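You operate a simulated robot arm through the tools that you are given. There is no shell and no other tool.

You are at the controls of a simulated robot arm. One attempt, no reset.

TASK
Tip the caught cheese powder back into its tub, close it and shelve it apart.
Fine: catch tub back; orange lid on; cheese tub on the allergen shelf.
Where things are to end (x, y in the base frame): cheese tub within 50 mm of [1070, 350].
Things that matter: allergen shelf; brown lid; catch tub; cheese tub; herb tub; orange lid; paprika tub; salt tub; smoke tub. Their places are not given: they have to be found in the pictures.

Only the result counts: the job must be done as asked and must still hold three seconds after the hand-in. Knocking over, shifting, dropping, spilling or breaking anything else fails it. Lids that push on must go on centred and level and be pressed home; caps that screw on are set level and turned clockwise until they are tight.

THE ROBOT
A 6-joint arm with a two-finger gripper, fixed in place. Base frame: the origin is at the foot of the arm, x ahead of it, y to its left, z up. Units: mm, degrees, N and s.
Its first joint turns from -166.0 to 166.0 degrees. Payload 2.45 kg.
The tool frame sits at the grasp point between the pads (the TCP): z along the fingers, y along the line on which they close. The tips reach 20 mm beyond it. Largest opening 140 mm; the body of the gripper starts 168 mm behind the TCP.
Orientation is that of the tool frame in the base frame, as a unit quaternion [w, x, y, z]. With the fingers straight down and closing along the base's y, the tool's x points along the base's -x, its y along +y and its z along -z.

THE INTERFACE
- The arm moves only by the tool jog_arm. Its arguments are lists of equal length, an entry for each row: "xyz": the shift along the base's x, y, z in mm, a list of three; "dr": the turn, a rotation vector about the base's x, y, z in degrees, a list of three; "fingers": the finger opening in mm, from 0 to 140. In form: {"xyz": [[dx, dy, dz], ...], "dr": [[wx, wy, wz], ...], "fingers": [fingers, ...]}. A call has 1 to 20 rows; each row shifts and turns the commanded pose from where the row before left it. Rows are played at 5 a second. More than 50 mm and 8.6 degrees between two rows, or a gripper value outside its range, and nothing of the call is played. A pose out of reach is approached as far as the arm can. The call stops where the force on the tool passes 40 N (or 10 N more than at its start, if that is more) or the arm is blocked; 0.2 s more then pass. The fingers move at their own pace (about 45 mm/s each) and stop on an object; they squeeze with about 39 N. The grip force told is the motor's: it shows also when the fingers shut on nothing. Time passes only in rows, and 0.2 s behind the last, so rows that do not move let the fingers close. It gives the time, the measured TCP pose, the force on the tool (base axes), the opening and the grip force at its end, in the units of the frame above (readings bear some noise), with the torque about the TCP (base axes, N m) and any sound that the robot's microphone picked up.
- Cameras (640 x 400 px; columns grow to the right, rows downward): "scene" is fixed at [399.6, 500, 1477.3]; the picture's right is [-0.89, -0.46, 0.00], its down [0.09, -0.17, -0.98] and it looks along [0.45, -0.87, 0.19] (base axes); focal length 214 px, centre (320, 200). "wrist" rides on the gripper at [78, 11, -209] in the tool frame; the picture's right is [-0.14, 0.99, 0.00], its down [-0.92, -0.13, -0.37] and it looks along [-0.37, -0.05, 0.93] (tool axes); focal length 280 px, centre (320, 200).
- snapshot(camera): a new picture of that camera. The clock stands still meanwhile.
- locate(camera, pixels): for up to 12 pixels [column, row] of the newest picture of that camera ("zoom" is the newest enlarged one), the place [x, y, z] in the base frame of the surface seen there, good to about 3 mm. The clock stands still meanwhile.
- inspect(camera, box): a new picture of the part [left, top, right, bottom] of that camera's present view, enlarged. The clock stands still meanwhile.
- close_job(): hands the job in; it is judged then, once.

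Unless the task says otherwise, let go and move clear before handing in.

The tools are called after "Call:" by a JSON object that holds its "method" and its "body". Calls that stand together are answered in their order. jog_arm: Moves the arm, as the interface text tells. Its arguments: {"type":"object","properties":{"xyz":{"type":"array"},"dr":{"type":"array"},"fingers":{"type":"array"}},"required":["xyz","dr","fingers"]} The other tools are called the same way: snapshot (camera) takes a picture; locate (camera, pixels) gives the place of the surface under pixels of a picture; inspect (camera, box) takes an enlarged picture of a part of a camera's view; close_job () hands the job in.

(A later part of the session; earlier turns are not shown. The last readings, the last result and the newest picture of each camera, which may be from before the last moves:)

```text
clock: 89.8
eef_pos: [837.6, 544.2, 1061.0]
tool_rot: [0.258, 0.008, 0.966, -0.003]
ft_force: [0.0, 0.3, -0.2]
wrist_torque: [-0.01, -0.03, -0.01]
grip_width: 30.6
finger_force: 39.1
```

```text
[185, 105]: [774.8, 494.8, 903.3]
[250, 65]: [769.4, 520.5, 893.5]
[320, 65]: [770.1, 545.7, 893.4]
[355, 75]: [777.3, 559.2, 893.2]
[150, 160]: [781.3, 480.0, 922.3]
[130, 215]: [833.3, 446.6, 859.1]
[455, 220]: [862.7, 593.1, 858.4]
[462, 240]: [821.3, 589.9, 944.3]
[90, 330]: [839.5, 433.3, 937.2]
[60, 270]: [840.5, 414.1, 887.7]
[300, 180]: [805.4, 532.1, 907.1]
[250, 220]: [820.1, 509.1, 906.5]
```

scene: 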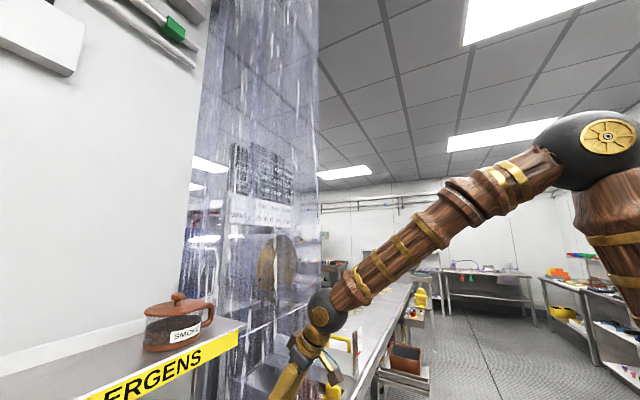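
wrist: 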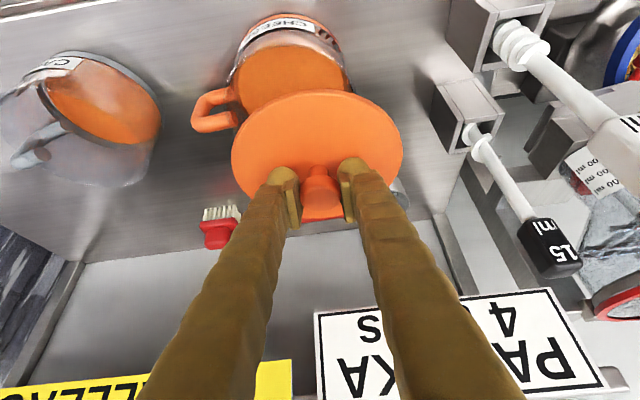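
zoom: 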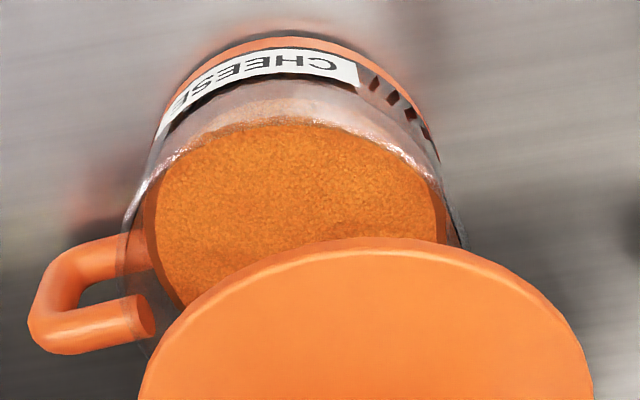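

The combined fits put the cheese tub's axis at about (835, 524.5) with the rim at 943–944. I'll move the lid over it and descend until the plug is about 15 mm above the rim.

Call:
{"method": "jog_arm", "body": {"xyz": [[-0.7, -6.7, 0], [-0.7, -6.7, 0], [-0.7, -6.8, 0], [0, 0, -14], [0, 0, -14], [0, 0, -14], [0, 0, -14], [0, 0, 0], [0, 0, 0]], "dr": [[0, 0, 0], [0, 0, 0], [0, 0, 0], [0, 0, 0], [0, 0, 0], [0, 0, 0], [0, 0, 0], [0, 0, 0], [0, 0, 0]], "fingers": [20, 20, 20, 20, 20, 20, 20, 20, 20]}}

Call:
{"method": "inspect", "body": {"camera": "wrist", "box": [200, 50, 440, 230]}}

```text
clock: 91.8
eef_pos: [833.7, 520.5, 1003.6]
tool_rot: [0.258, 0.007, 0.966, -0.002]
ft_force: [-0.1, -0.7, 0.2]
wrist_torque: [-0.01, -0.03, 0.03]
grip_width: 30.5
finger_force: 39.1
```

```text
2.22 times, centred on (320, 140) of wrist
```

zoom: 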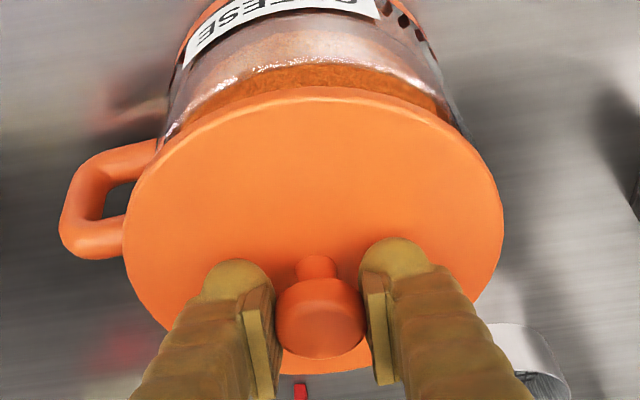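

Call:
{"method": "locate", "body": {"camera": "zoom", "pixels": [[128, 230], [150, 175], [200, 125], [260, 102], [320, 98], [380, 107], [440, 137], [480, 180], [498, 225], [320, 300], [290, 305], [355, 300]]}}

Call:
{"method": "locate", "body": {"camera": "zoom", "pixels": [[180, 115], [200, 95], [240, 75], [290, 64], [340, 66], [390, 78], [430, 95], [175, 80], [260, 20], [320, 10], [360, 10], [435, 80]]}}

```text
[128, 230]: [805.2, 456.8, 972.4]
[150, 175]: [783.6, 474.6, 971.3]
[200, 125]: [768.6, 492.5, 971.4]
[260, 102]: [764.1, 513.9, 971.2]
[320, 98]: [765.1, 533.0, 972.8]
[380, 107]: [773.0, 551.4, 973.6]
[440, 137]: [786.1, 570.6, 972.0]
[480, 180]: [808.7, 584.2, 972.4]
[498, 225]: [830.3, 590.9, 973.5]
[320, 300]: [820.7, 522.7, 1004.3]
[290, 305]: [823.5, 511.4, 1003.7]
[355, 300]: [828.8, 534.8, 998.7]
```

```text
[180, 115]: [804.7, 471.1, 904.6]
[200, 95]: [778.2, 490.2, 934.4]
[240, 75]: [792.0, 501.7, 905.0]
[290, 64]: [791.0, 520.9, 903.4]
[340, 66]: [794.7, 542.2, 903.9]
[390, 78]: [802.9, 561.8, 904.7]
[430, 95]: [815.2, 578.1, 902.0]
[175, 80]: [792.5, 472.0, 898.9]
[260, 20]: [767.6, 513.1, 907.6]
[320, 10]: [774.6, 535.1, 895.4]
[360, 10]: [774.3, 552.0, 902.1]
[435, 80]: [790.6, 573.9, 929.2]
```

The lid's centre is at about (833.2, 521.3) and the tub's axis at about (835, 524.5). I'll shift by (+1.8, +3.2), descend to just above the rim and check again.

Call:
{"method": "jog_arm", "body": {"xyz": [[1.8, 3.2, 0], [0, 0, -6], [0, 0, -6], [0, 0, 0], [0, 0, 0]], "dr": [[0, 0, 0], [0, 0, 0], [0, 0, 0], [0, 0, 0], [0, 0, 0]], "fingers": [20, 20, 20, 20, 20]}}

Call:
{"method": "inspect", "body": {"camera": "wrist", "box": [200, 30, 440, 210]}}

```text
clock: 93.0
eef_pos: [835.2, 525.4, 993.2]
tool_rot: [0.258, 0.006, 0.966, -0.003]
ft_force: [-0.5, -0.5, -0.3]
wrist_torque: [0.0, 0.02, 0.04]
grip_width: 30.6
finger_force: 39.0
```

```text
2.22 times, centred on (320, 120) of wrist
```

zoom: 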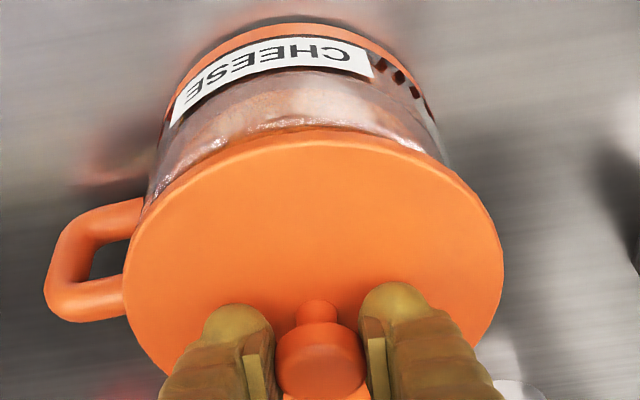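

Call:
{"method": "locate", "body": {"camera": "zoom", "pixels": [[130, 260], [150, 215], [200, 165], [260, 142], [320, 138], [380, 147], [440, 177], [480, 215], [500, 265], [155, 180], [165, 150], [185, 165]]}}

Call:
{"method": "locate", "body": {"camera": "zoom", "pixels": [[185, 90], [220, 65], [270, 48], [330, 45], [370, 60], [200, 110], [250, 72], [320, 58], [437, 130], [442, 155], [415, 130], [390, 100]]}}

```text
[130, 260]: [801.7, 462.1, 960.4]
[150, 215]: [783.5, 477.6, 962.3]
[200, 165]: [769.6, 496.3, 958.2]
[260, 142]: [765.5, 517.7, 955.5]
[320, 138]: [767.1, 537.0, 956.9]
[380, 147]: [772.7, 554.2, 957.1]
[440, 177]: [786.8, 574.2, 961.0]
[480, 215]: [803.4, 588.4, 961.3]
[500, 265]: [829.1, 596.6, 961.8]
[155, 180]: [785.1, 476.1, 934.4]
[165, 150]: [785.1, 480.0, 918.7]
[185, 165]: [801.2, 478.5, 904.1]
```

```text
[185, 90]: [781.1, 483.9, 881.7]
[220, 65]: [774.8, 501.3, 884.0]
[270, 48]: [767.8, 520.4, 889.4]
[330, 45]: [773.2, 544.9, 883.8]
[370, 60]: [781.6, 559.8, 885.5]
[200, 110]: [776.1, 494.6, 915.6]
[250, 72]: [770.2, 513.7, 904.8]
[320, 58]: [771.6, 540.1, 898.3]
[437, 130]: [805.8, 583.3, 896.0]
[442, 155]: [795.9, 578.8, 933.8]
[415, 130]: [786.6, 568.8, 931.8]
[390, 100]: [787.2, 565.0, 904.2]
```

The lid is at about (834.5, 525) and the tub at about (834.5, 523.5), a difference of about 1 mm. I'll nudge -1 mm in y and lower in small steps, watching the force.

Call:
{"method": "jog_arm", "body": {"xyz": [[0, -1, -2], [0, 0, -2], [0, 0, -1], [0, 0, 0]], "dr": [[0, 0, 0], [0, 0, 0], [0, 0, 0], [0, 0, 0]], "fingers": [20, 20, 20, 20]}}

Call:
{"method": "jog_arm", "body": {"xyz": [[0, 0, -1], [0, 0, -1], [0, 0, 0]], "dr": [[0, 0, 0], [0, 0, 0], [0, 0, 0]], "fingers": [20, 20, 20]}}

Call:
{"method": "jog_arm", "body": {"xyz": [[0, 0, -1], [0, 0, 0]], "dr": [[0, 0, 0], [0, 0, 0]], "fingers": [20, 20]}}

```text
clock: 94.0
eef_pos: [835.4, 522.9, 988.7]
tool_rot: [0.259, 0.006, 0.966, -0.002]
ft_force: [0.7, 0.1, 1.7]
wrist_torque: [-0.06, -0.06, 0.07]
grip_width: 30.9
finger_force: 39.1
```

```text
clock: 94.8
eef_pos: [836.1, 523.5, 988.6]
tool_rot: [0.259, 0.007, 0.966, -0.002]
ft_force: [-0.1, -1.0, 20.0]
wrist_torque: [0.02, -0.74, -0.07]
grip_width: 30.9
finger_force: 39.1
```

```text
clock: 95.4
eef_pos: [835.8, 523.6, 987.0]
tool_rot: [0.259, 0.007, 0.966, -0.001]
ft_force: [-6.2, 3.2, 28.9]
wrist_torque: [-0.02, -0.76, -0.04]
grip_width: 30.8
finger_force: 38.4
```

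Contact came at TCP z≈988, where the plug should meet the rim. The torque of -0.76 N·m puts the load on the far (+x) side, so the lid sits slightly too far forward. I'll lift off, shift -2 mm in x and try again.

Call:
{"method": "jog_arm", "body": {"xyz": [[0, 0, 3], [-2, 0, 0], [0, 0, -1.5], [0, 0, 0]], "dr": [[0, 0, 0], [0, 0, 0], [0, 0, 0], [0, 0, 0]], "fingers": [20, 20, 20, 20]}}

Call:
{"method": "inspect", "body": {"camera": "wrist", "box": [200, 30, 440, 210]}}

Call:
{"method": "jog_arm", "body": {"xyz": [[0, 0, -1], [0, 0, -0.5], [0, 0, 0]], "dr": [[0, 0, 0], [0, 0, 0], [0, 0, 0]], "fingers": [20, 20, 20]}}

```text
clock: 96.4
eef_pos: [834.0, 523.3, 987.1]
tool_rot: [0.259, 0.007, 0.966, -0.002]
ft_force: [-1.1, -3.8, 11.7]
wrist_torque: [-0.01, -0.29, -0.09]
grip_width: 30.8
finger_force: 39.1
```

```text
2.22 times, centred on (320, 120) of wrist
```

zoom: 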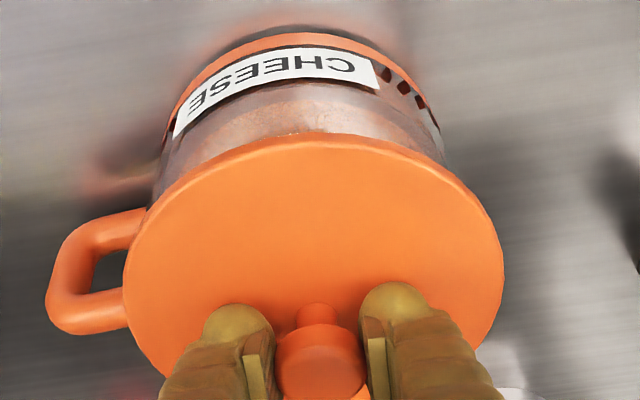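

```text
clock: 97.2
eef_pos: [833.1, 523.0, 986.5]
tool_rot: [0.259, 0.007, 0.966, -0.003]
ft_force: [2.3, -0.5, 10.3]
wrist_torque: [0.02, -0.45, -0.04]
grip_width: 30.5
finger_force: 38.7
```

At the same height the force dropped to 10 N, with the load still on the +x side. I'll shift another -1.5 mm and continue lowering.

Call:
{"method": "jog_arm", "body": {"xyz": [[0, 0, 1], [-1.5, 0, 0], [0, 0, -1.5], [0, 0, -1], [0, 0, 0]], "dr": [[0, 0, 0], [0, 0, 0], [0, 0, 0], [0, 0, 0], [0, 0, 0]], "fingers": [20, 20, 20, 20, 20]}}

Call:
{"method": "jog_arm", "body": {"xyz": [[0, 0, -1], [0, 0, 0]], "dr": [[0, 0, 0], [0, 0, 0]], "fingers": [20, 20]}}

```text
clock: 98.4
eef_pos: [831.1, 523.4, 984.9]
tool_rot: [0.258, 0.007, 0.966, -0.003]
ft_force: [1.1, 0.8, 0.9]
wrist_torque: [-0.02, -0.05, -0.07]
grip_width: 30.4
finger_force: 38.4
```

```text
clock: 99.0
eef_pos: [831.8, 524.9, 984.9]
tool_rot: [0.259, 0.008, 0.966, -0.004]
ft_force: [-5.5, 0.5, 4.1]
wrist_torque: [-0.01, 0.07, -0.03]
grip_width: 30.4
finger_force: 39.5
```

The plug has dropped in: z is 984.9 with little vertical force. A 5 N push towards -x suggests a further half-millimetre correction. I'll continue down in small steps.

Call:
{"method": "jog_arm", "body": {"xyz": [[-0.7, 0, 0], [0, 0, -1], [0, 0, 0]], "dr": [[0, 0, 0], [0, 0, 0], [0, 0, 0]], "fingers": [20, 20, 20]}}

Call:
{"method": "jog_arm", "body": {"xyz": [[0, 0, -1], [0, 0, 0]], "dr": [[0, 0, 0], [0, 0, 0]], "fingers": [20, 20]}}

Call:
{"method": "jog_arm", "body": {"xyz": [[0, 0, -1], [0, 0, 0]], "dr": [[0, 0, 0], [0, 0, 0]], "fingers": [20, 20]}}

Call:
{"method": "inspect", "body": {"camera": "wrist", "box": [200, 30, 440, 210]}}

```text
clock: 99.8
eef_pos: [831.3, 524.3, 983.1]
tool_rot: [0.259, 0.008, 0.966, -0.003]
ft_force: [1.4, -2.4, 7.9]
wrist_torque: [-0.05, -0.11, -0.05]
grip_width: 30.6
finger_force: 39.3
```

```text
clock: 100.4
eef_pos: [831.1, 523.4, 982.0]
tool_rot: [0.259, 0.006, 0.966, -0.001]
ft_force: [2.5, -3.3, 16.4]
wrist_torque: [0.02, 0.43, -0.03]
grip_width: 30.6
finger_force: 38.4
```

```text
clock: 101.0
eef_pos: [830.8, 524.6, 981.3]
tool_rot: [0.259, 0.007, 0.966, -0.003]
ft_force: [2.2, -1.1, 20.5]
wrist_torque: [-0.12, 0.6, -0.09]
grip_width: 30.7
finger_force: 39.0
```

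```text
2.22 times, centred on (320, 120) of wrist
```

zoom: 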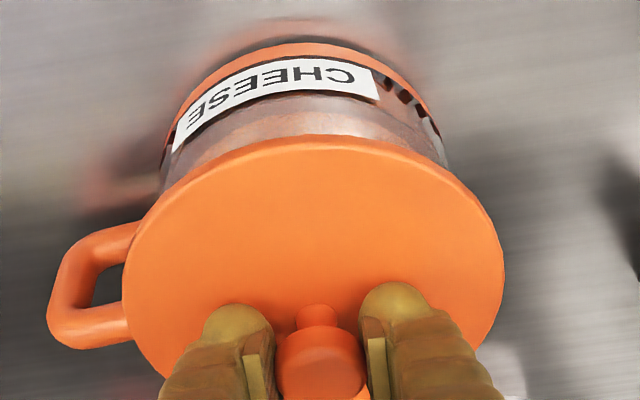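

The lid is going down evenly and is nearly seated, at 20 N. I'll keep pressing in small steps.

Call:
{"method": "jog_arm", "body": {"xyz": [[0, 0, -1], [0, 0, 0]], "dr": [[0, 0, 0], [0, 0, 0]], "fingers": [20, 20]}}

Call:
{"method": "jog_arm", "body": {"xyz": [[0, 0, -1], [0, 0, 0]], "dr": [[0, 0, 0], [0, 0, 0]], "fingers": [20, 20]}}

Call:
{"method": "jog_arm", "body": {"xyz": [[0, 0, -1], [0, 0, 0]], "dr": [[0, 0, 0], [0, 0, 0]], "fingers": [20, 20]}}

```text
clock: 101.6
eef_pos: [832.3, 523.6, 980.1]
tool_rot: [0.258, 0.006, 0.966, -0.002]
ft_force: [1.0, 2.2, 29.5]
wrist_torque: [0.03, 0.21, -0.07]
grip_width: 30.8
finger_force: 39.2
```

```text
clock: 102.2
eef_pos: [832.0, 523.0, 978.7]
tool_rot: [0.259, 0.007, 0.966, -0.003]
ft_force: [3.7, 5.5, 32.7]
wrist_torque: [0.01, -0.22, -0.07]
grip_width: 31.0
finger_force: 38.8
```

```text
clock: 102.8
eef_pos: [831.3, 523.6, 977.5]
tool_rot: [0.259, 0.007, 0.966, -0.003]
ft_force: [6.2, 5.2, 33.5]
wrist_torque: [0.04, -0.16, -0.07]
grip_width: 30.6
finger_force: 39.4
```

Call:
{"method": "inspect", "body": {"camera": "wrist", "box": [200, 30, 440, 210]}}

Call:
{"method": "locate", "body": {"camera": "zoom", "pixels": [[200, 175], [260, 148], [320, 142], [380, 150], [440, 180], [320, 370], [135, 260], [500, 265], [320, 155], [250, 200], [400, 200], [320, 260]]}}

```text
2.22 times, centred on (320, 120) of wrist
```

zoom: 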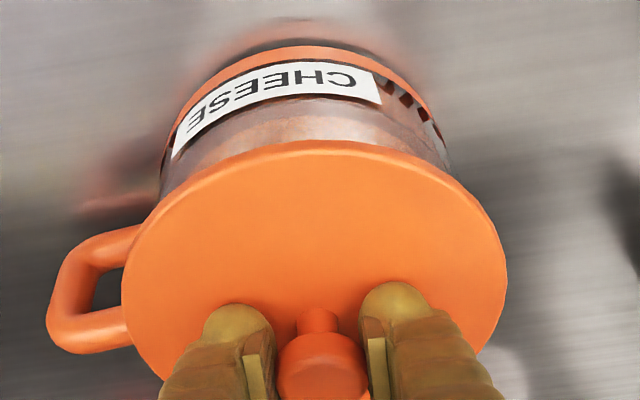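

```text
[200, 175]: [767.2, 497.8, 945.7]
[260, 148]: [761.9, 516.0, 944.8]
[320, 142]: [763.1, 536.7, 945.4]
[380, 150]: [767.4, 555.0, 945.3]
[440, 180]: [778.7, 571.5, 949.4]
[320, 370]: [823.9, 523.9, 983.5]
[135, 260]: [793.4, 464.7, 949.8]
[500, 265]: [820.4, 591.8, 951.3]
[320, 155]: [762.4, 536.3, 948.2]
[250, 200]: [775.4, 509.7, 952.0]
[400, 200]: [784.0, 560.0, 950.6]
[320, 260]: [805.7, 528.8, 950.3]
```

The disc top is at about z 950–951, so the flange is at the rim (944). The knob slid slightly in the grip at 33 N. I'll release, back off, close the fingers and press from directly above to make sure it is home.

Call:
{"method": "jog_arm", "body": {"xyz": [[0, 0, 0.5], [0, 0, 0], [0, 0, 0], [0, 0, 0], [-5, 0, 8.7], [-8, 0, 13.9], [-10, 0, 17.3], [-10, 0, 17.3], [0, 0, 0], [0, 0, 0], [0, 0, 0], [0, 0, 0], [0, 0, 0]], "dr": [[0, 0, 0], [0, 0, 0], [0, 0, 0], [0, 0, 0], [0, 0, 0], [0, 0, 0], [0, 0, 0], [0, 0, 0], [0, 0, 0], [0, 0, 0], [0, 0, 0], [0, 0, 0], [0, 0, 0]], "fingers": [35, 45, 55, 60, 60, 60, 60, 60, 40, 20, 5, 0, 0]}}

Call:
{"method": "inspect", "body": {"camera": "wrist", "box": [180, 20, 460, 210]}}

```text
clock: 105.6
eef_pos: [799.4, 523.4, 1034.2]
tool_rot: [0.258, 0.007, 0.966, -0.003]
ft_force: [-0.4, -0.6, 0.4]
wrist_torque: [0.02, -0.01, 0.02]
grip_width: 0.0
finger_force: 29.5
```

```text
2.11 times, centred on (320, 115) of wrist
```

zoom: 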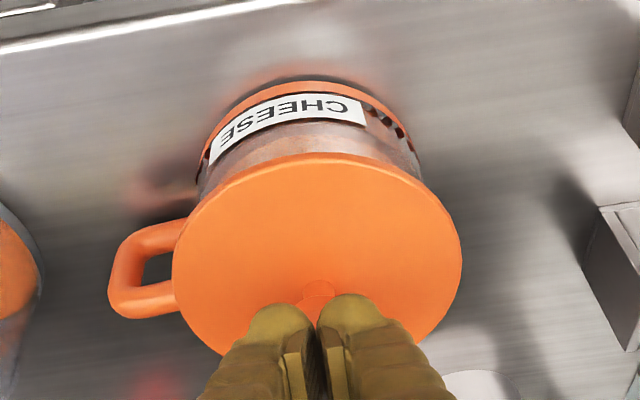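

Call:
{"method": "locate", "body": {"camera": "zoom", "pixels": [[185, 260], [450, 250], [315, 168], [225, 195], [410, 195], [210, 330], [425, 325], [300, 220], [320, 285], [230, 260], [400, 260], [440, 210]]}}

```text
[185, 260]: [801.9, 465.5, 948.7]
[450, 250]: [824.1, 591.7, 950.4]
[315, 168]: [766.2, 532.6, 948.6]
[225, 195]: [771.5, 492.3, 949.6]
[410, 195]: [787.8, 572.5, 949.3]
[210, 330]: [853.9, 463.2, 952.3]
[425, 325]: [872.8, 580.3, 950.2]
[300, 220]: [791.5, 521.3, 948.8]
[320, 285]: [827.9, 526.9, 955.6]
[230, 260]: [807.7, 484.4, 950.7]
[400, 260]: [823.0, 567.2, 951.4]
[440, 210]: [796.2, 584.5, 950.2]
```

The lid reads level (948.7–952 all round) and centred. I'll position the closed fingertips over the knob and press straight down.

Call:
{"method": "jog_arm", "body": {"xyz": [[14, 0.8, 0], [14, 0.8, 0], [14, 0.9, 0], [0, 0, -6], [0, 0, -4], [0, 0, 0]], "dr": [[0, 0, 0], [0, 0, 0], [0, 0, 0], [0, 0, 0], [0, 0, 0], [0, 0, 0]], "fingers": [0, 0, 0, 0, 0, 0]}}

Call:
{"method": "inspect", "body": {"camera": "wrist", "box": [180, 20, 460, 210]}}

```text
clock: 107.0
eef_pos: [839.2, 526.1, 1025.1]
tool_rot: [0.258, 0.007, 0.966, -0.003]
ft_force: [0.9, -0.9, 0.0]
wrist_torque: [-0.01, 0.04, 0.02]
grip_width: 0.3
finger_force: 29.7
```

```text
2.11 times, centred on (320, 115) of wrist
```

zoom: 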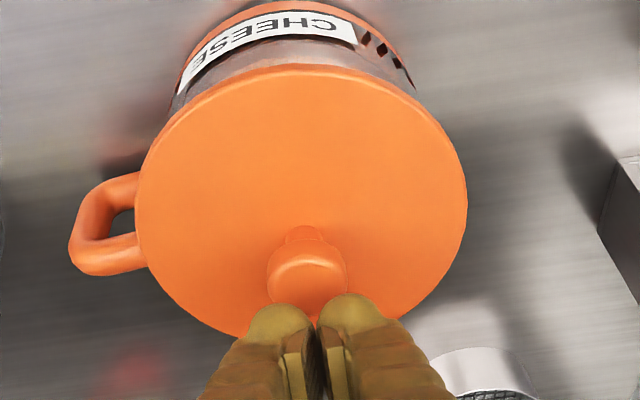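

Call:
{"method": "jog_arm", "body": {"xyz": [[0, 0, -5], [0, 0, -3], [0, 0, -2], [0, 0, 0]], "dr": [[0, 0, 0], [0, 0, 0], [0, 0, 0], [0, 0, 0]], "fingers": [0, 0, 0, 0]}}

Call:
{"method": "inspect", "body": {"camera": "wrist", "box": [180, 20, 460, 210]}}

```text
clock: 108.0
eef_pos: [840.9, 527.1, 1014.2]
tool_rot: [0.258, 0.008, 0.966, -0.003]
ft_force: [-0.3, 0.3, 0.0]
wrist_torque: [0.0, 0.02, -0.03]
grip_width: 0.1
finger_force: 29.5
```

```text
2.11 times, centred on (320, 115) of wrist
```

zoom: 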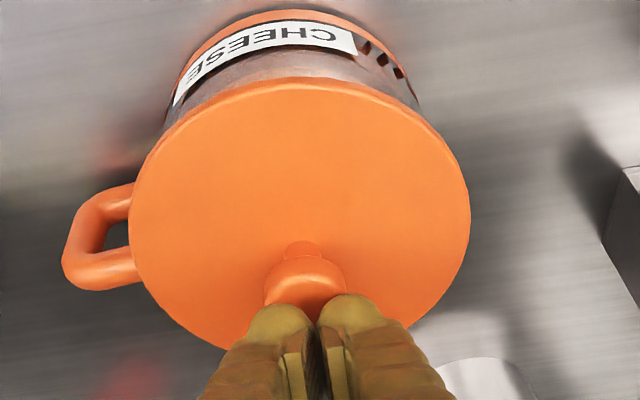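

Call:
{"method": "jog_arm", "body": {"xyz": [[0, -2, 0], [0, 0, -2], [0, 0, -1], [0, 0, -1], [0, 0, 0]], "dr": [[0, 0, 0], [0, 0, 0], [0, 0, 0], [0, 0, 0], [0, 0, 0]], "fingers": [0, 0, 0, 0, 0]}}

Call:
{"method": "jog_arm", "body": {"xyz": [[0, 0, -1], [0, 0, -1], [0, 0, -1], [0, 0, 0]], "dr": [[0, 0, 0], [0, 0, 0], [0, 0, 0], [0, 0, 0]], "fingers": [0, 0, 0, 0]}}

```text
clock: 109.2
eef_pos: [840.5, 525.0, 1011.3]
tool_rot: [0.258, 0.007, 0.966, -0.003]
ft_force: [0.4, 0.2, -0.2]
wrist_torque: [0.01, -0.02, -0.02]
grip_width: 0.4
finger_force: 29.6
```

```text
clock: 110.2
eef_pos: [841.1, 524.4, 1008.0]
tool_rot: [0.259, 0.007, 0.966, -0.002]
ft_force: [-3.7, 0.6, 15.0]
wrist_torque: [0.05, 0.16, -0.03]
grip_width: 5.9
finger_force: 29.3
```

The rounded tips started to spread over the knob (opening 5.9 mm). I'll lift, shift 7 mm so one fingertip is over the knob centre, and press again.

Call:
{"method": "jog_arm", "body": {"xyz": [[0, 0, 5], [0, 7, 0], [0, 0, -3], [0, 0, -1], [0, 0, -1], [0, 0, -1], [0, 0, 0]], "dr": [[0, 0, 0], [0, 0, 0], [0, 0, 0], [0, 0, 0], [0, 0, 0], [0, 0, 0], [0, 0, 0]], "fingers": [0, 0, 0, 0, 0, 0, 0]}}

Call:
{"method": "jog_arm", "body": {"xyz": [[0, 0, -1], [0, 0, 0]], "dr": [[0, 0, 0], [0, 0, 0]], "fingers": [0, 0]}}

Call:
{"method": "inspect", "body": {"camera": "wrist", "box": [180, 20, 460, 210]}}

```text
clock: 111.8
eef_pos: [840.6, 531.4, 1008.8]
tool_rot: [0.26, 0.007, 0.966, -0.001]
ft_force: [-4.1, -3.8, 29.8]
wrist_torque: [-0.07, 0.23, -0.05]
grip_width: 5.7
finger_force: 29.3
```

```text
clock: 112.2
eef_pos: [841.2, 530.0, 1008.4]
tool_rot: [0.26, 0.007, 0.966, -0.001]
ft_force: [-0.6, -0.5, 10.6]
wrist_torque: [-0.02, 0.04, -0.05]
grip_width: 6.0
finger_force: 29.3
stopped in row 2: the force on the tool passed its limit at 42 N (the readings are from after the stop); the commanded pose is now the measured one
```

```text
2.11 times, centred on (320, 115) of wrist
```

zoom: 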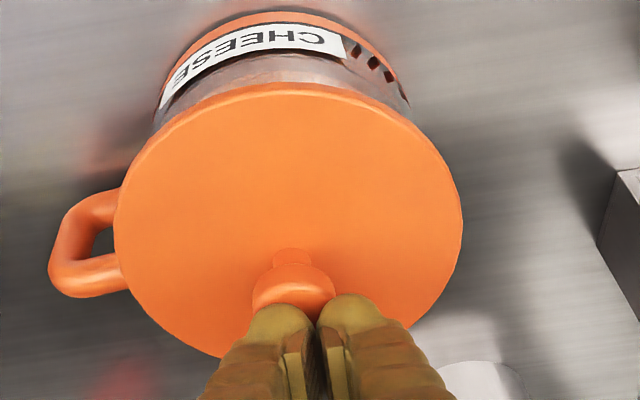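

The press reached 42 N without the lid moving any further. I'll check its height and level again.

Call:
{"method": "locate", "body": {"camera": "zoom", "pixels": [[125, 230], [455, 240], [280, 95], [180, 130], [390, 130], [150, 310], [440, 290], [290, 200], [200, 220], [390, 220], [300, 90], [245, 92]]}}

Call:
{"method": "locate", "body": {"camera": "zoom", "pixels": [[290, 285], [270, 275], [320, 275], [280, 87], [250, 84], [230, 95], [330, 85], [270, 92], [310, 70], [260, 75]]}}

```text
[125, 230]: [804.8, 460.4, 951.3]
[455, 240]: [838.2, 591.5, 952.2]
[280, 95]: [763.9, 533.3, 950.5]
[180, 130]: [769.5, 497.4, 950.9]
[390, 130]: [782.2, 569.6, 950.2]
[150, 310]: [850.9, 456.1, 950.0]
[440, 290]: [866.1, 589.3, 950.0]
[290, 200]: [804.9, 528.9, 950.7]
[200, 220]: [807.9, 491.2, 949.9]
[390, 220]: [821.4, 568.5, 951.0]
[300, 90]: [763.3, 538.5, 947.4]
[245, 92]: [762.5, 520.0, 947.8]
```

```text
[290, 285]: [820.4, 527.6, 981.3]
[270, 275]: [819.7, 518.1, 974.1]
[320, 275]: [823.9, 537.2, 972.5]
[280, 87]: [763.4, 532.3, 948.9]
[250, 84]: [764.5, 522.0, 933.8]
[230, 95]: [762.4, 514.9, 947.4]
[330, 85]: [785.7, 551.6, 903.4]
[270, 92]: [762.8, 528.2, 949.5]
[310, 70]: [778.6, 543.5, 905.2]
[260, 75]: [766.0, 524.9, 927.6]
```

The disc is level at 950–951. To be sure it is fully home I want a side view of the gap between lid and rim, so I'll back off and look from the front at rim height.

Call:
{"method": "jog_arm", "body": {"xyz": [[0, 0, 10], [-10, 0, 20], [-30, 0, 10], [-30, 0, 0], [-30, -5, -10], [-30, -5, -20], [-30, -5, -30], [0, -5, -30], [0, 0, -30], [0, 0, 0], [0, 0, 0]], "dr": [[0, 0, 0], [0, 0, 0], [0, -7, 0], [0, -7, 0], [0, -7, 0], [0, -8, 0], [0, 0, 0], [0, 0, 0], [0, 0, 0], [0, 0, 0], [0, 0, 0]], "fingers": [0, 20, 40, 70, 100, 120, 140, 140, 140, 140, 140]}}

Call:
{"method": "snapshot", "body": {"camera": "wrist"}}

Call:
{"method": "inspect", "body": {"camera": "wrist", "box": [210, 80, 430, 240]}}

```text
clock: 114.6
eef_pos: [678.9, 510.0, 928.6]
tool_rot: [0.493, 0.008, 0.87, 0.0]
ft_force: [0.7, -0.4, 0.3]
wrist_torque: [0.01, -0.03, -0.01]
grip_width: 139.8
finger_force: 0.0
```

```text
taken
```

wrist: 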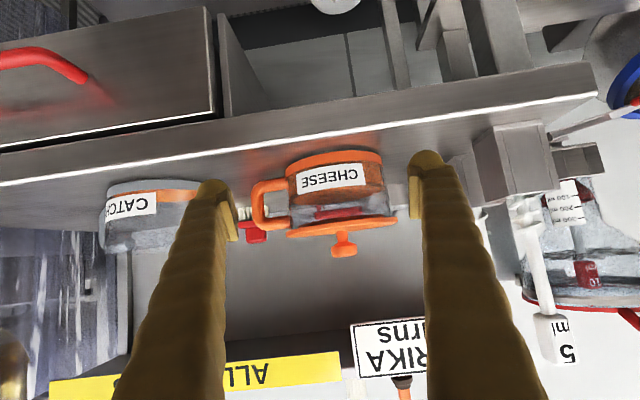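

```text
2.50 times, centred on (320, 160) of wrist
```

zoom: 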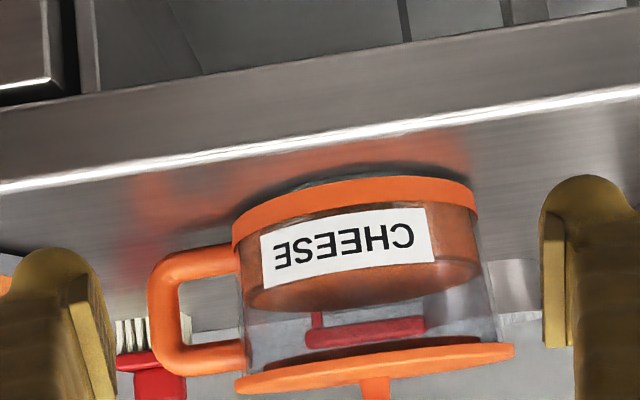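

Call:
{"method": "inspect", "body": {"camera": "wrist", "box": [280, 195, 420, 262]}}

```text
4.57 times, centred on (350, 228) of wrist
```

zoom: 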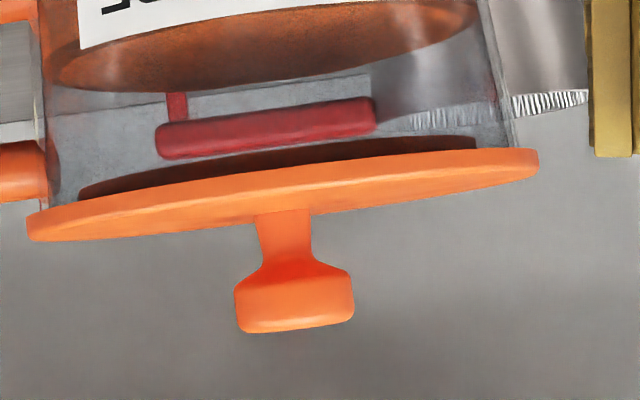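

The side view shows the disc (about 7 mm thick) meeting the tub wall at both ends (50,205 and 515,145) with no gap and the plug inside, so the lid is home and level. Next I'll plan the cheese tub grasp and measure the objects to its right for clearance.

Call:
{"method": "locate", "body": {"camera": "wrist", "pixels": [[500, 165], [480, 150], [545, 160], [580, 160], [530, 220], [560, 340], [482, 220], [515, 130], [360, 175], [265, 205], [285, 222], [550, 140]]}}

Call:
{"method": "inspect", "body": {"camera": "wrist", "box": [400, 60, 640, 380]}}

```text
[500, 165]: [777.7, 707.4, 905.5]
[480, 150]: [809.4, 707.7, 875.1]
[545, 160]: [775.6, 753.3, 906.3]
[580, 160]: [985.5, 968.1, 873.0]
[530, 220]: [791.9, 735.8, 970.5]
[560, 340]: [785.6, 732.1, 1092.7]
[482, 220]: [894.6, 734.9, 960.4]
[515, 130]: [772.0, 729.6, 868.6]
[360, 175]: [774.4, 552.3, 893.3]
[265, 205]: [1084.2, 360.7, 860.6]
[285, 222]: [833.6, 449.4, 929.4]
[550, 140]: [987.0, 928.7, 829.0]
```

```text
1.25 times, centred on (520, 220) of wrist
```

zoom: 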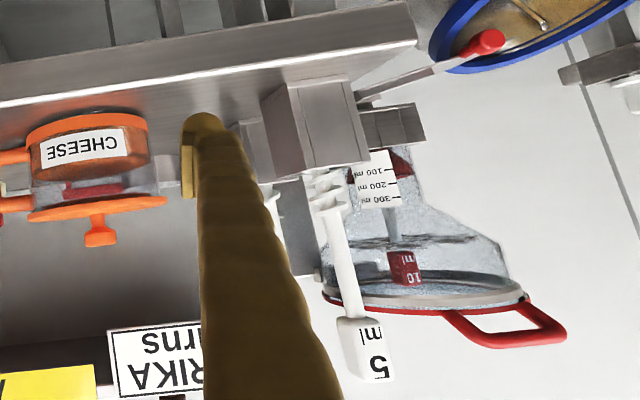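

Obstacles to the right start at y≥705, which leaves room for a grasp at yaw -40°. Before gripping the cheese tub I'll rehearse the shelf pose empty, to confirm reach at about (1060, 350, 1320).

Call:
{"method": "jog_arm", "body": {"xyz": [[0, 0, 39], [0, 0, 39], [0, 0, 39], [0, 0, 39], [0, 0, 39], [0, 0, 39], [0, 0, 39], [0, 0, 39], [0, 0, 39], [0, 0, 39], [20, -16, 0], [40, -16, 0], [40, -16, 0], [40, -16, 0], [40, -16, 0], [40, -16, 0], [40, -16, 0], [40, -16, 0], [40, -16, 0], [41, -16, 0]], "dr": [[0, 0, 0], [0, 0, 0], [0, 0, 0], [0, 0, 0], [0, 0, 0], [0, 0, 0], [0, 0, 0], [0, 0, 0], [0, 0, 0], [0, 0, 0], [0, 0, 0], [0, 0, 0], [0, 0, 0], [0, 0, 0], [0, 0, 0], [0, 0, 0], [0, 0, 0], [0, 0, 0], [0, 0, 0], [0, 0, 0]], "fingers": [140, 140, 140, 140, 140, 140, 140, 140, 140, 140, 140, 140, 140, 140, 140, 140, 140, 140, 140, 140]}}

Call:
{"method": "snapshot", "body": {"camera": "wrist"}}

Call:
{"method": "snapshot", "body": {"camera": "scene"}}

```text
clock: 118.8
eef_pos: [1063.1, 351.0, 1319.8]
tool_rot: [0.494, 0.006, 0.87, 0.002]
ft_force: [-0.4, -0.3, -0.1]
wrist_torque: [0.03, 0.05, 0.01]
grip_width: 140.0
finger_force: 0.0
```

```text
taken
```

wrist: 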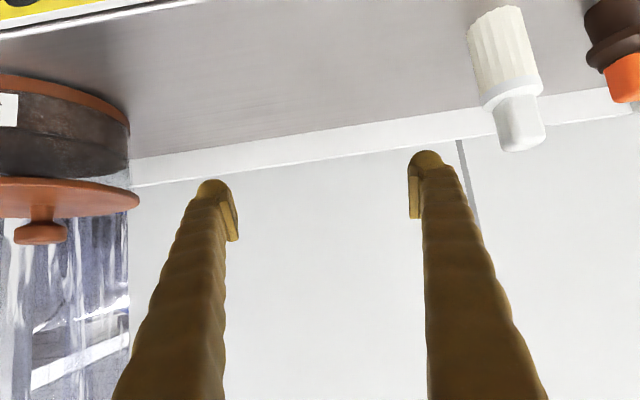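

```text
taken
```

scene: 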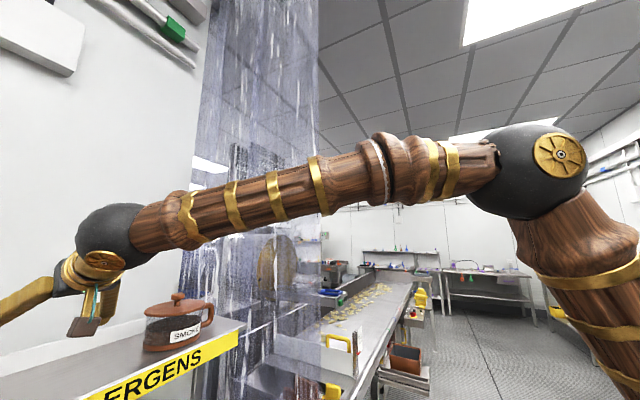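

The shelf pose is reachable and the space between the smoke tub and the white bottle is free. I'll measure the shelf surface, the wall and both neighbours.

Call:
{"method": "locate", "body": {"camera": "wrist", "pixels": [[320, 60], [320, 100], [320, 120], [320, 135], [320, 30], [130, 150], [135, 200], [40, 230], [470, 40], [500, 80], [520, 130], [200, 100]]}}

```text
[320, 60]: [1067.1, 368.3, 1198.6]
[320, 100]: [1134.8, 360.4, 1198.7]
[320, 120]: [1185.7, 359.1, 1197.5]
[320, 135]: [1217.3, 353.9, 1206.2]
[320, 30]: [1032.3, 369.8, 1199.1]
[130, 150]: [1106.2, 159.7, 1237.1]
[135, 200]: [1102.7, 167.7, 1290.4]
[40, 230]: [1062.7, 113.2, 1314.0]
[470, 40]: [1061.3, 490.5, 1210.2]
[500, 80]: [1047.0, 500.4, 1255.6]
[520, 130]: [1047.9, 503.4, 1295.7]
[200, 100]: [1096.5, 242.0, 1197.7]
```

The shelf surface is at z=1198.5 and the wall at x≈1215, with neighbours at y<175 and y>488, so (1070, 350) is free. I'll retreat and go back to the cheese tub with yaw -40°.

Call:
{"method": "jog_arm", "body": {"xyz": [[-40, 16, 0], [-40, 16, 0], [-40, 16, 0], [-40, 16, 0], [-40, 16, 0], [-40, 16, 0], [-40, 16, 0], [-40, 16, 0], [-36, 16, 0], [0, 16, -36], [0, 16, -36], [0, 16, -36], [0, 16, -36], [0, 16, -36], [0, 16, -36], [0, 16, -36], [0, 16, -36], [0, 0, -36], [0, 0, -36], [0, 0, 0]], "dr": [[0, 0, 0], [0, 0, 0], [0, 0, 0], [0, 0, 0], [0, 0, 0], [0, 0, 0], [0, 0, 0], [0, 0, 0], [0, 0, 0], [0, 0, -5], [0, 0, -5], [0, 0, -5], [0, 0, -5], [0, 0, -5], [0, 0, -5], [0, 0, -5], [0, 0, -5], [0, 0, 0], [0, 0, 0], [0, 0, 0]], "fingers": [140, 140, 140, 140, 140, 140, 140, 140, 140, 140, 140, 140, 140, 140, 140, 140, 140, 140, 140, 140]}}

Call:
{"method": "snapshot", "body": {"camera": "wrist"}}

```text
clock: 123.0
eef_pos: [706.6, 622.7, 956.5]
tool_rot: [0.464, 0.304, 0.815, -0.169]
ft_force: [0.1, -0.2, 0.9]
wrist_torque: [-0.01, 0.02, -0.05]
grip_width: 140.1
finger_force: 0.2
```

```text
taken
```

wrist: 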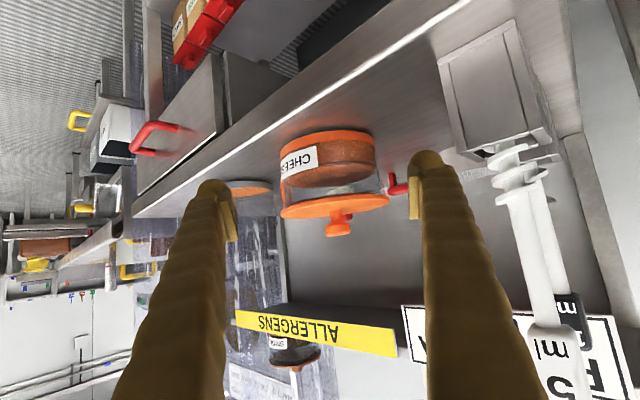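

The lidded cheese tub is in view (about 280–388, rows 130–235), with its handle hidden behind it and clear of the fingers. I'll measure its position from here.

Call:
{"method": "inspect", "body": {"camera": "wrist", "box": [220, 100, 440, 250]}}

```text
2.67 times, centred on (330, 175) of wrist
```

zoom: 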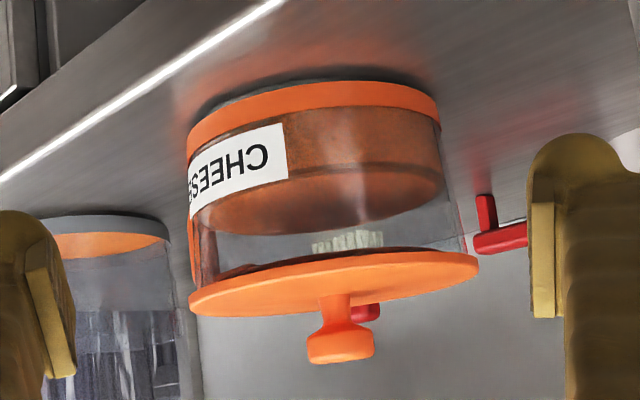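

Call:
{"method": "locate", "body": {"camera": "zoom", "pixels": [[193, 145], [205, 128], [230, 113], [260, 103], [300, 95], [340, 93], [380, 95], [410, 103], [432, 113], [230, 160], [270, 150], [200, 195]]}}

Call:
{"method": "locate", "body": {"camera": "zoom", "pixels": [[340, 335], [315, 340], [370, 340], [335, 300], [193, 300], [472, 265], [250, 275], [330, 262], [410, 258], [300, 150], [400, 150], [230, 290]]}}

```text
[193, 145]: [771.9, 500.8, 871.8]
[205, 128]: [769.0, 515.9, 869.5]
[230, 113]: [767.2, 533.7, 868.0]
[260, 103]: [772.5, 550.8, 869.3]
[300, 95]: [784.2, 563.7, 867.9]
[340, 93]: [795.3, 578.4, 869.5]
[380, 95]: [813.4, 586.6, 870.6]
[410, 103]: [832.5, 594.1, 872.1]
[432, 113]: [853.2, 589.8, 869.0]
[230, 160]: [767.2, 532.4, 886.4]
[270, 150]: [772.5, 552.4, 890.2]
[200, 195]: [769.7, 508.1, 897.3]
```

```text
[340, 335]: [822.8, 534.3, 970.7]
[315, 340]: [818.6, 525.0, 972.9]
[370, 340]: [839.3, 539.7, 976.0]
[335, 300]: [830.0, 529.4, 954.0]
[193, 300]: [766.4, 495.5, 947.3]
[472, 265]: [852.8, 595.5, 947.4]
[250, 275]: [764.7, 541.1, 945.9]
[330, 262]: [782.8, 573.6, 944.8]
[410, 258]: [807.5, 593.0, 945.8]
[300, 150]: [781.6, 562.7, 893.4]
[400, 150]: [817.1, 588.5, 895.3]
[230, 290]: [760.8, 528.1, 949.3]
```

The tub's axis fits at about (833, 527). I'll correct sideways, lower to z 905, advance half-way and check the centring again.

Call:
{"method": "jog_arm", "body": {"xyz": [[3.9, 4.5, 0], [0, 0, -17], [0, 0, -17], [0, 0, -17], [15.2, -13, 0], [15.2, -13, 0], [15.2, -13, 0], [15.2, -13, 0], [0, 0, 0], [0, 0, 0]], "dr": [[0, 0, 0], [0, 0, 0], [0, 0, 0], [0, 0, 0], [0, 0, 0], [0, 0, 0], [0, 0, 0], [0, 0, 0], [0, 0, 0], [0, 0, 0]], "fingers": [140, 140, 140, 140, 140, 140, 140, 140, 140, 140]}}

Call:
{"method": "inspect", "body": {"camera": "wrist", "box": [200, 90, 450, 250]}}

```text
clock: 125.2
eef_pos: [770.0, 574.7, 907.8]
tool_rot: [0.464, 0.304, 0.815, -0.168]
ft_force: [0.4, 0.0, 0.5]
wrist_torque: [-0.01, 0.0, 0.02]
grip_width: 139.9
finger_force: 0.1
```

```text
2.50 times, centred on (325, 170) of wrist
```

zoom: 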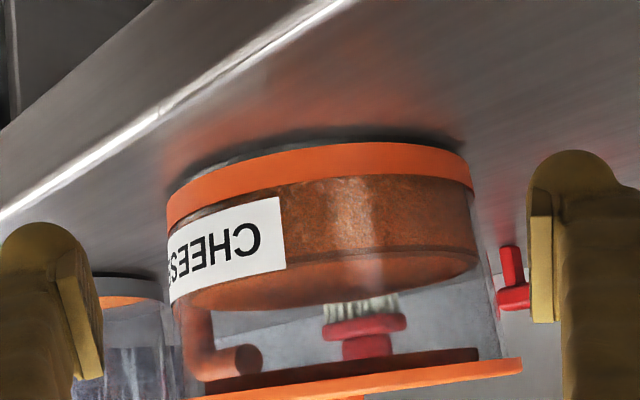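

Call:
{"method": "locate", "body": {"camera": "zoom", "pixels": [[172, 210], [190, 190], [220, 175], [260, 163], [300, 155], [340, 151], [380, 152], [420, 158], [450, 167], [468, 180], [180, 240], [250, 230]]}}

Call:
{"method": "locate", "body": {"camera": "zoom", "pixels": [[205, 340], [240, 358], [80, 340], [70, 300], [95, 360], [540, 260], [545, 300], [535, 230], [240, 395], [515, 370], [400, 382], [320, 395]]}}

```text
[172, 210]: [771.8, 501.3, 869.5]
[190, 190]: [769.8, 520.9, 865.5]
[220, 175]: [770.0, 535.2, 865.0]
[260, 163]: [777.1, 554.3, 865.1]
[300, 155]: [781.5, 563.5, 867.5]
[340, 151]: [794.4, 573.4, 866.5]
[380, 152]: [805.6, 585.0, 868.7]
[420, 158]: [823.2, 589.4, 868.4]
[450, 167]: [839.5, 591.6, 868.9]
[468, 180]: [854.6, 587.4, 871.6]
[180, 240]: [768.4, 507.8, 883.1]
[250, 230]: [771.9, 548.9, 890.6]
```

```text
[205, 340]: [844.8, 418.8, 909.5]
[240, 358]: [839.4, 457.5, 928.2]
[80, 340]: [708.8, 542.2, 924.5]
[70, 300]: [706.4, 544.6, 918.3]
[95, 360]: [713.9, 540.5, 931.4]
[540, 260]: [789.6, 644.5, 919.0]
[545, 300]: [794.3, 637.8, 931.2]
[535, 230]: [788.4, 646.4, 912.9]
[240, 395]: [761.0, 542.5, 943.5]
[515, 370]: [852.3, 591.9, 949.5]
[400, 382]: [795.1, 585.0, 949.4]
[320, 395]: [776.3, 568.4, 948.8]
```

The measured offset matches the one I had when the catch tub was properly gripped, so the centring is right. I'll advance the last 73 mm.

Call:
{"method": "jog_arm", "body": {"xyz": [[11.4, -9.1, -1], [11.1, -9.5, -1], [11.1, -9.5, 0], [11.1, -9.5, 0], [0, 0, 0]], "dr": [[0, 0, 0], [0, 0, 0], [0, 0, 0], [0, 0, 0], [0, 0, 0]], "fingers": [140, 140, 140, 140, 140]}}

Call:
{"method": "inspect", "body": {"camera": "wrist", "box": [190, 90, 450, 260]}}

```text
clock: 126.4
eef_pos: [816.2, 536.8, 904.1]
tool_rot: [0.463, 0.305, 0.815, -0.169]
ft_force: [0.2, -0.1, -0.5]
wrist_torque: [0.03, -0.01, 0.01]
grip_width: 139.8
finger_force: 0.1
```

```text
2.35 times, centred on (320, 175) of wrist
```

zoom: 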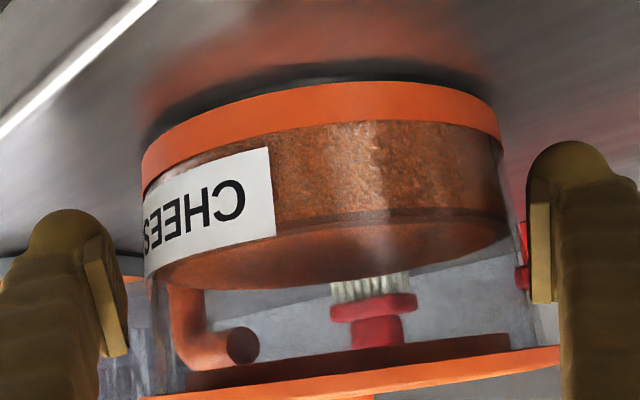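

Call:
{"method": "jog_arm", "body": {"xyz": [[5.3, -4.6, 0], [5.3, -4.6, 0], [0, 0, 0]], "dr": [[0, 0, 0], [0, 0, 0], [0, 0, 0]], "fingers": [140, 140, 140]}}

Call:
{"method": "inspect", "body": {"camera": "wrist", "box": [190, 90, 450, 260]}}

```text
clock: 127.2
eef_pos: [825.8, 526.6, 905.4]
tool_rot: [0.464, 0.303, 0.815, -0.168]
ft_force: [-0.4, 0.5, -0.7]
wrist_torque: [0.01, -0.01, 0.02]
grip_width: 140.1
finger_force: 0.1
```

```text
2.35 times, centred on (320, 175) of wrist
```

zoom: 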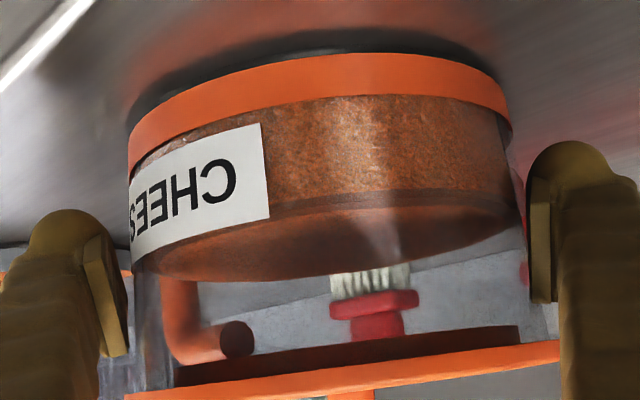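

Call:
{"method": "jog_arm", "body": {"xyz": [[3.8, -3.2, 0], [0, 0, 0]], "dr": [[0, 0, 0], [0, 0, 0]], "fingers": [140, 140]}}

Call:
{"method": "jog_arm", "body": {"xyz": [[0, 0, 0], [0, 0, 0], [0, 0, 0], [0, 0, 0], [0, 0, 0], [0, 0, 0], [0, 0, 0], [0, 0, 0], [0, 0, 0]], "dr": [[0, 0, 0], [0, 0, 0], [0, 0, 0], [0, 0, 0], [0, 0, 0], [0, 0, 0], [0, 0, 0], [0, 0, 0], [0, 0, 0]], "fingers": [138, 136, 134, 132, 130, 128, 125, 118, 115]}}

Call:
{"method": "inspect", "body": {"camera": "wrist", "box": [190, 90, 450, 260]}}

```text
clock: 127.8
eef_pos: [830.0, 524.9, 904.5]
tool_rot: [0.464, 0.304, 0.815, -0.169]
ft_force: [-0.8, -0.9, -1.0]
wrist_torque: [0.03, -0.01, -0.03]
grip_width: 139.9
finger_force: 0.1
```

```text
clock: 129.8
eef_pos: [831.4, 524.5, 904.9]
tool_rot: [0.463, 0.305, 0.815, -0.17]
ft_force: [-2.5, 1.0, 1.2]
wrist_torque: [0.06, -0.15, -0.02]
grip_width: 132.8
finger_force: 39.1
```

```text
2.35 times, centred on (320, 175) of wrist
```

zoom: 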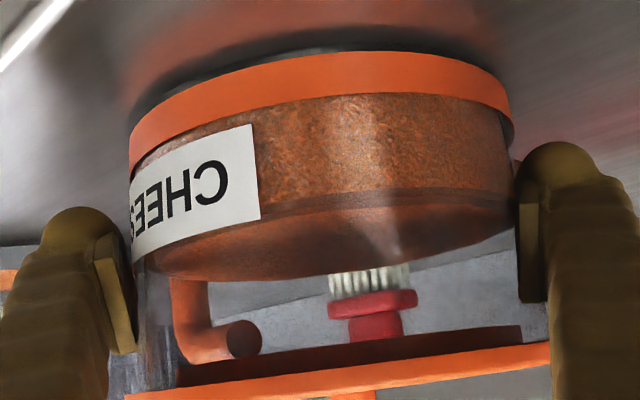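

The grip stopped at 132.8 mm, so the pads' lower corners are probably on the wider base ring (the catch tub held at 128 with z 909). I'll reopen, raise 4.5 mm and close again on the wall.

Call:
{"method": "jog_arm", "body": {"xyz": [[0, 0, 0], [0, 0, 0], [0, 0, 2.5], [0, 0, 2], [0, 0, 0], [0, 0, 0], [0, 0, 0], [0, 0, 0], [0, 0, 0], [0, 0, 0], [0, 0, 0], [0, 0, 0], [0, 0, 0], [0, 0, 0]], "dr": [[0, 0, 0], [0, 0, 0], [0, 0, 0], [0, 0, 0], [0, 0, 0], [0, 0, 0], [0, 0, 0], [0, 0, 0], [0, 0, 0], [0, 0, 0], [0, 0, 0], [0, 0, 0], [0, 0, 0], [0, 0, 0]], "fingers": [137, 139, 139, 139, 139, 137, 135, 133, 131, 129, 127, 125, 118, 115]}}

Call:
{"method": "inspect", "body": {"camera": "wrist", "box": [190, 90, 450, 260]}}

```text
clock: 132.8
eef_pos: [830.0, 526.4, 908.4]
tool_rot: [0.464, 0.304, 0.815, -0.169]
ft_force: [0.0, 2.3, 0.3]
wrist_torque: [-0.13, 0.0, -0.01]
grip_width: 131.9
finger_force: 39.0
```

```text
2.35 times, centred on (320, 175) of wrist
```

zoom: 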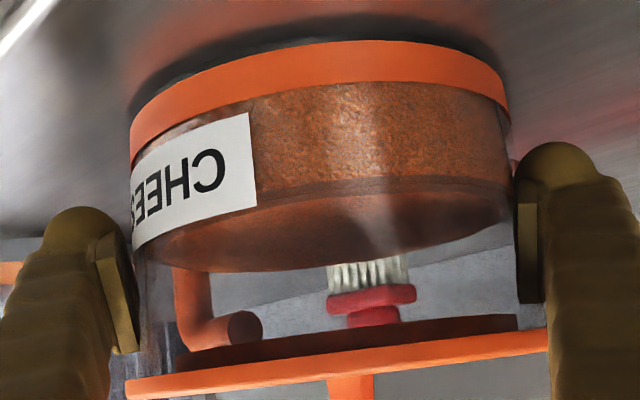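

The grip reads 131.9 mm. The readings together suggest the tub is really about 132 mm across, and that the pads end near the TCP, so the catch tub was held slightly behind its diameter. I'll reopen, move 4 mm further forward for a true diametral grip, and close again.

Call:
{"method": "jog_arm", "body": {"xyz": [[0, 0, 0], [0, 0, 0], [1.5, -1.3, 0], [1.5, -1.3, 0], [0, 0, 0], [0, 0, 0], [0, 0, 0], [0, 0, 0], [0, 0, 0], [0, 0, 0], [0, 0, 0], [0, 0, 0], [0, 0, 0]], "dr": [[0, 0, 0], [0, 0, 0], [0, 0, 0], [0, 0, 0], [0, 0, 0], [0, 0, 0], [0, 0, 0], [0, 0, 0], [0, 0, 0], [0, 0, 0], [0, 0, 0], [0, 0, 0], [0, 0, 0]], "fingers": [136, 139, 139, 139, 139, 137, 135, 133, 131, 129, 125, 118, 115]}}

Call:
{"method": "inspect", "body": {"camera": "wrist", "box": [190, 90, 450, 260]}}

```text
clock: 135.6
eef_pos: [832.5, 523.2, 908.4]
tool_rot: [0.463, 0.305, 0.815, -0.169]
ft_force: [-1.5, 1.8, 0.1]
wrist_torque: [-0.14, -0.02, -0.07]
grip_width: 133.1
finger_force: 39.2
```

```text
2.35 times, centred on (320, 175) of wrist
```

zoom: 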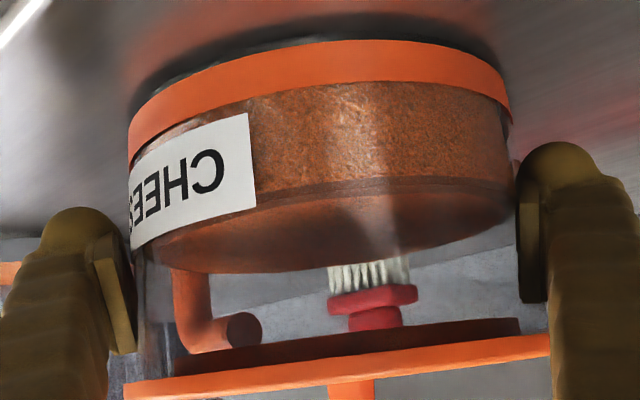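

The grip is now 133.1 mm at 39 N, which is the full diameter, and the tub hasn't been displaced. I'll lift gently and check.

Call:
{"method": "jog_arm", "body": {"xyz": [[0, 0, 4], [0, 0, 5], [0, 0, 6], [0, 0, 0], [0, 0, 0]], "dr": [[0, 0, 0], [0, 0, 0], [0, 0, 0], [0, 0, 0], [0, 0, 0]], "fingers": [115, 115, 115, 115, 115]}}

Call:
{"method": "inspect", "body": {"camera": "wrist", "box": [190, 90, 450, 260]}}

```text
clock: 136.8
eef_pos: [832.5, 523.0, 923.7]
tool_rot: [0.463, 0.305, 0.815, -0.169]
ft_force: [-0.4, 0.2, -3.7]
wrist_torque: [0.07, 0.08, 0.03]
grip_width: 132.6
finger_force: 38.7
```

```text
2.35 times, centred on (320, 175) of wrist
```

zoom: 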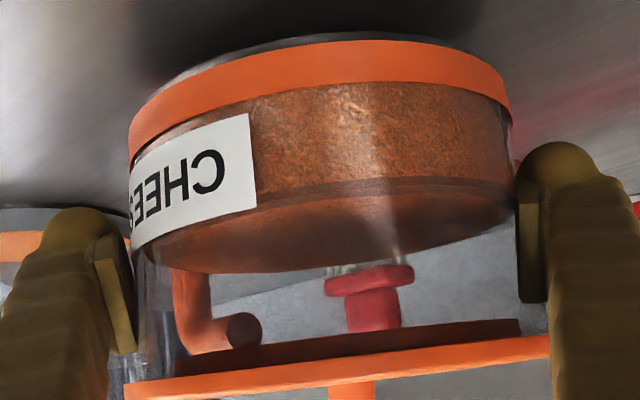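

It is held securely, about 4 N and not tilting. I'll lift straight up past shelf height, clear of the shelf front.

Call:
{"method": "jog_arm", "body": {"xyz": [[0, 0, 12], [0, 0, 20], [0, 0, 24], [0, 0, 24], [0, 0, 24], [0, 0, 24], [0, 0, 24], [0, 0, 24], [0, 0, 24], [0, 0, 24], [0, 0, 24], [0, 0, 24], [0, 0, 24], [0, 0, 24], [0, 0, 24], [0, 0, 20], [0, 0, 12], [0, 0, 0]], "dr": [[0, 0, 0], [0, 0, 0], [0, 0, 0], [0, 0, 0], [0, 0, 0], [0, 0, 0], [0, 0, 0], [0, 0, 0], [0, 0, 0], [0, 0, 0], [0, 0, 0], [0, 0, 0], [0, 0, 0], [0, 0, 0], [0, 0, 0], [0, 0, 0], [0, 0, 0], [0, 0, 0]], "fingers": [115, 115, 115, 115, 115, 115, 115, 115, 115, 115, 115, 115, 115, 115, 115, 115, 115, 115]}}

Call:
{"method": "snapshot", "body": {"camera": "wrist"}}

```text
clock: 140.6
eef_pos: [831.6, 522.0, 1302.0]
tool_rot: [0.464, 0.304, 0.815, -0.169]
ft_force: [0.7, 0.6, -4.4]
wrist_torque: [0.07, 0.03, 0.0]
grip_width: 132.6
finger_force: 38.6
```

```text
taken
```

wrist: 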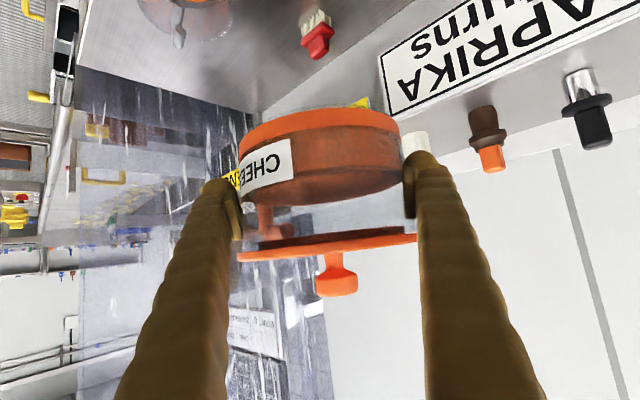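

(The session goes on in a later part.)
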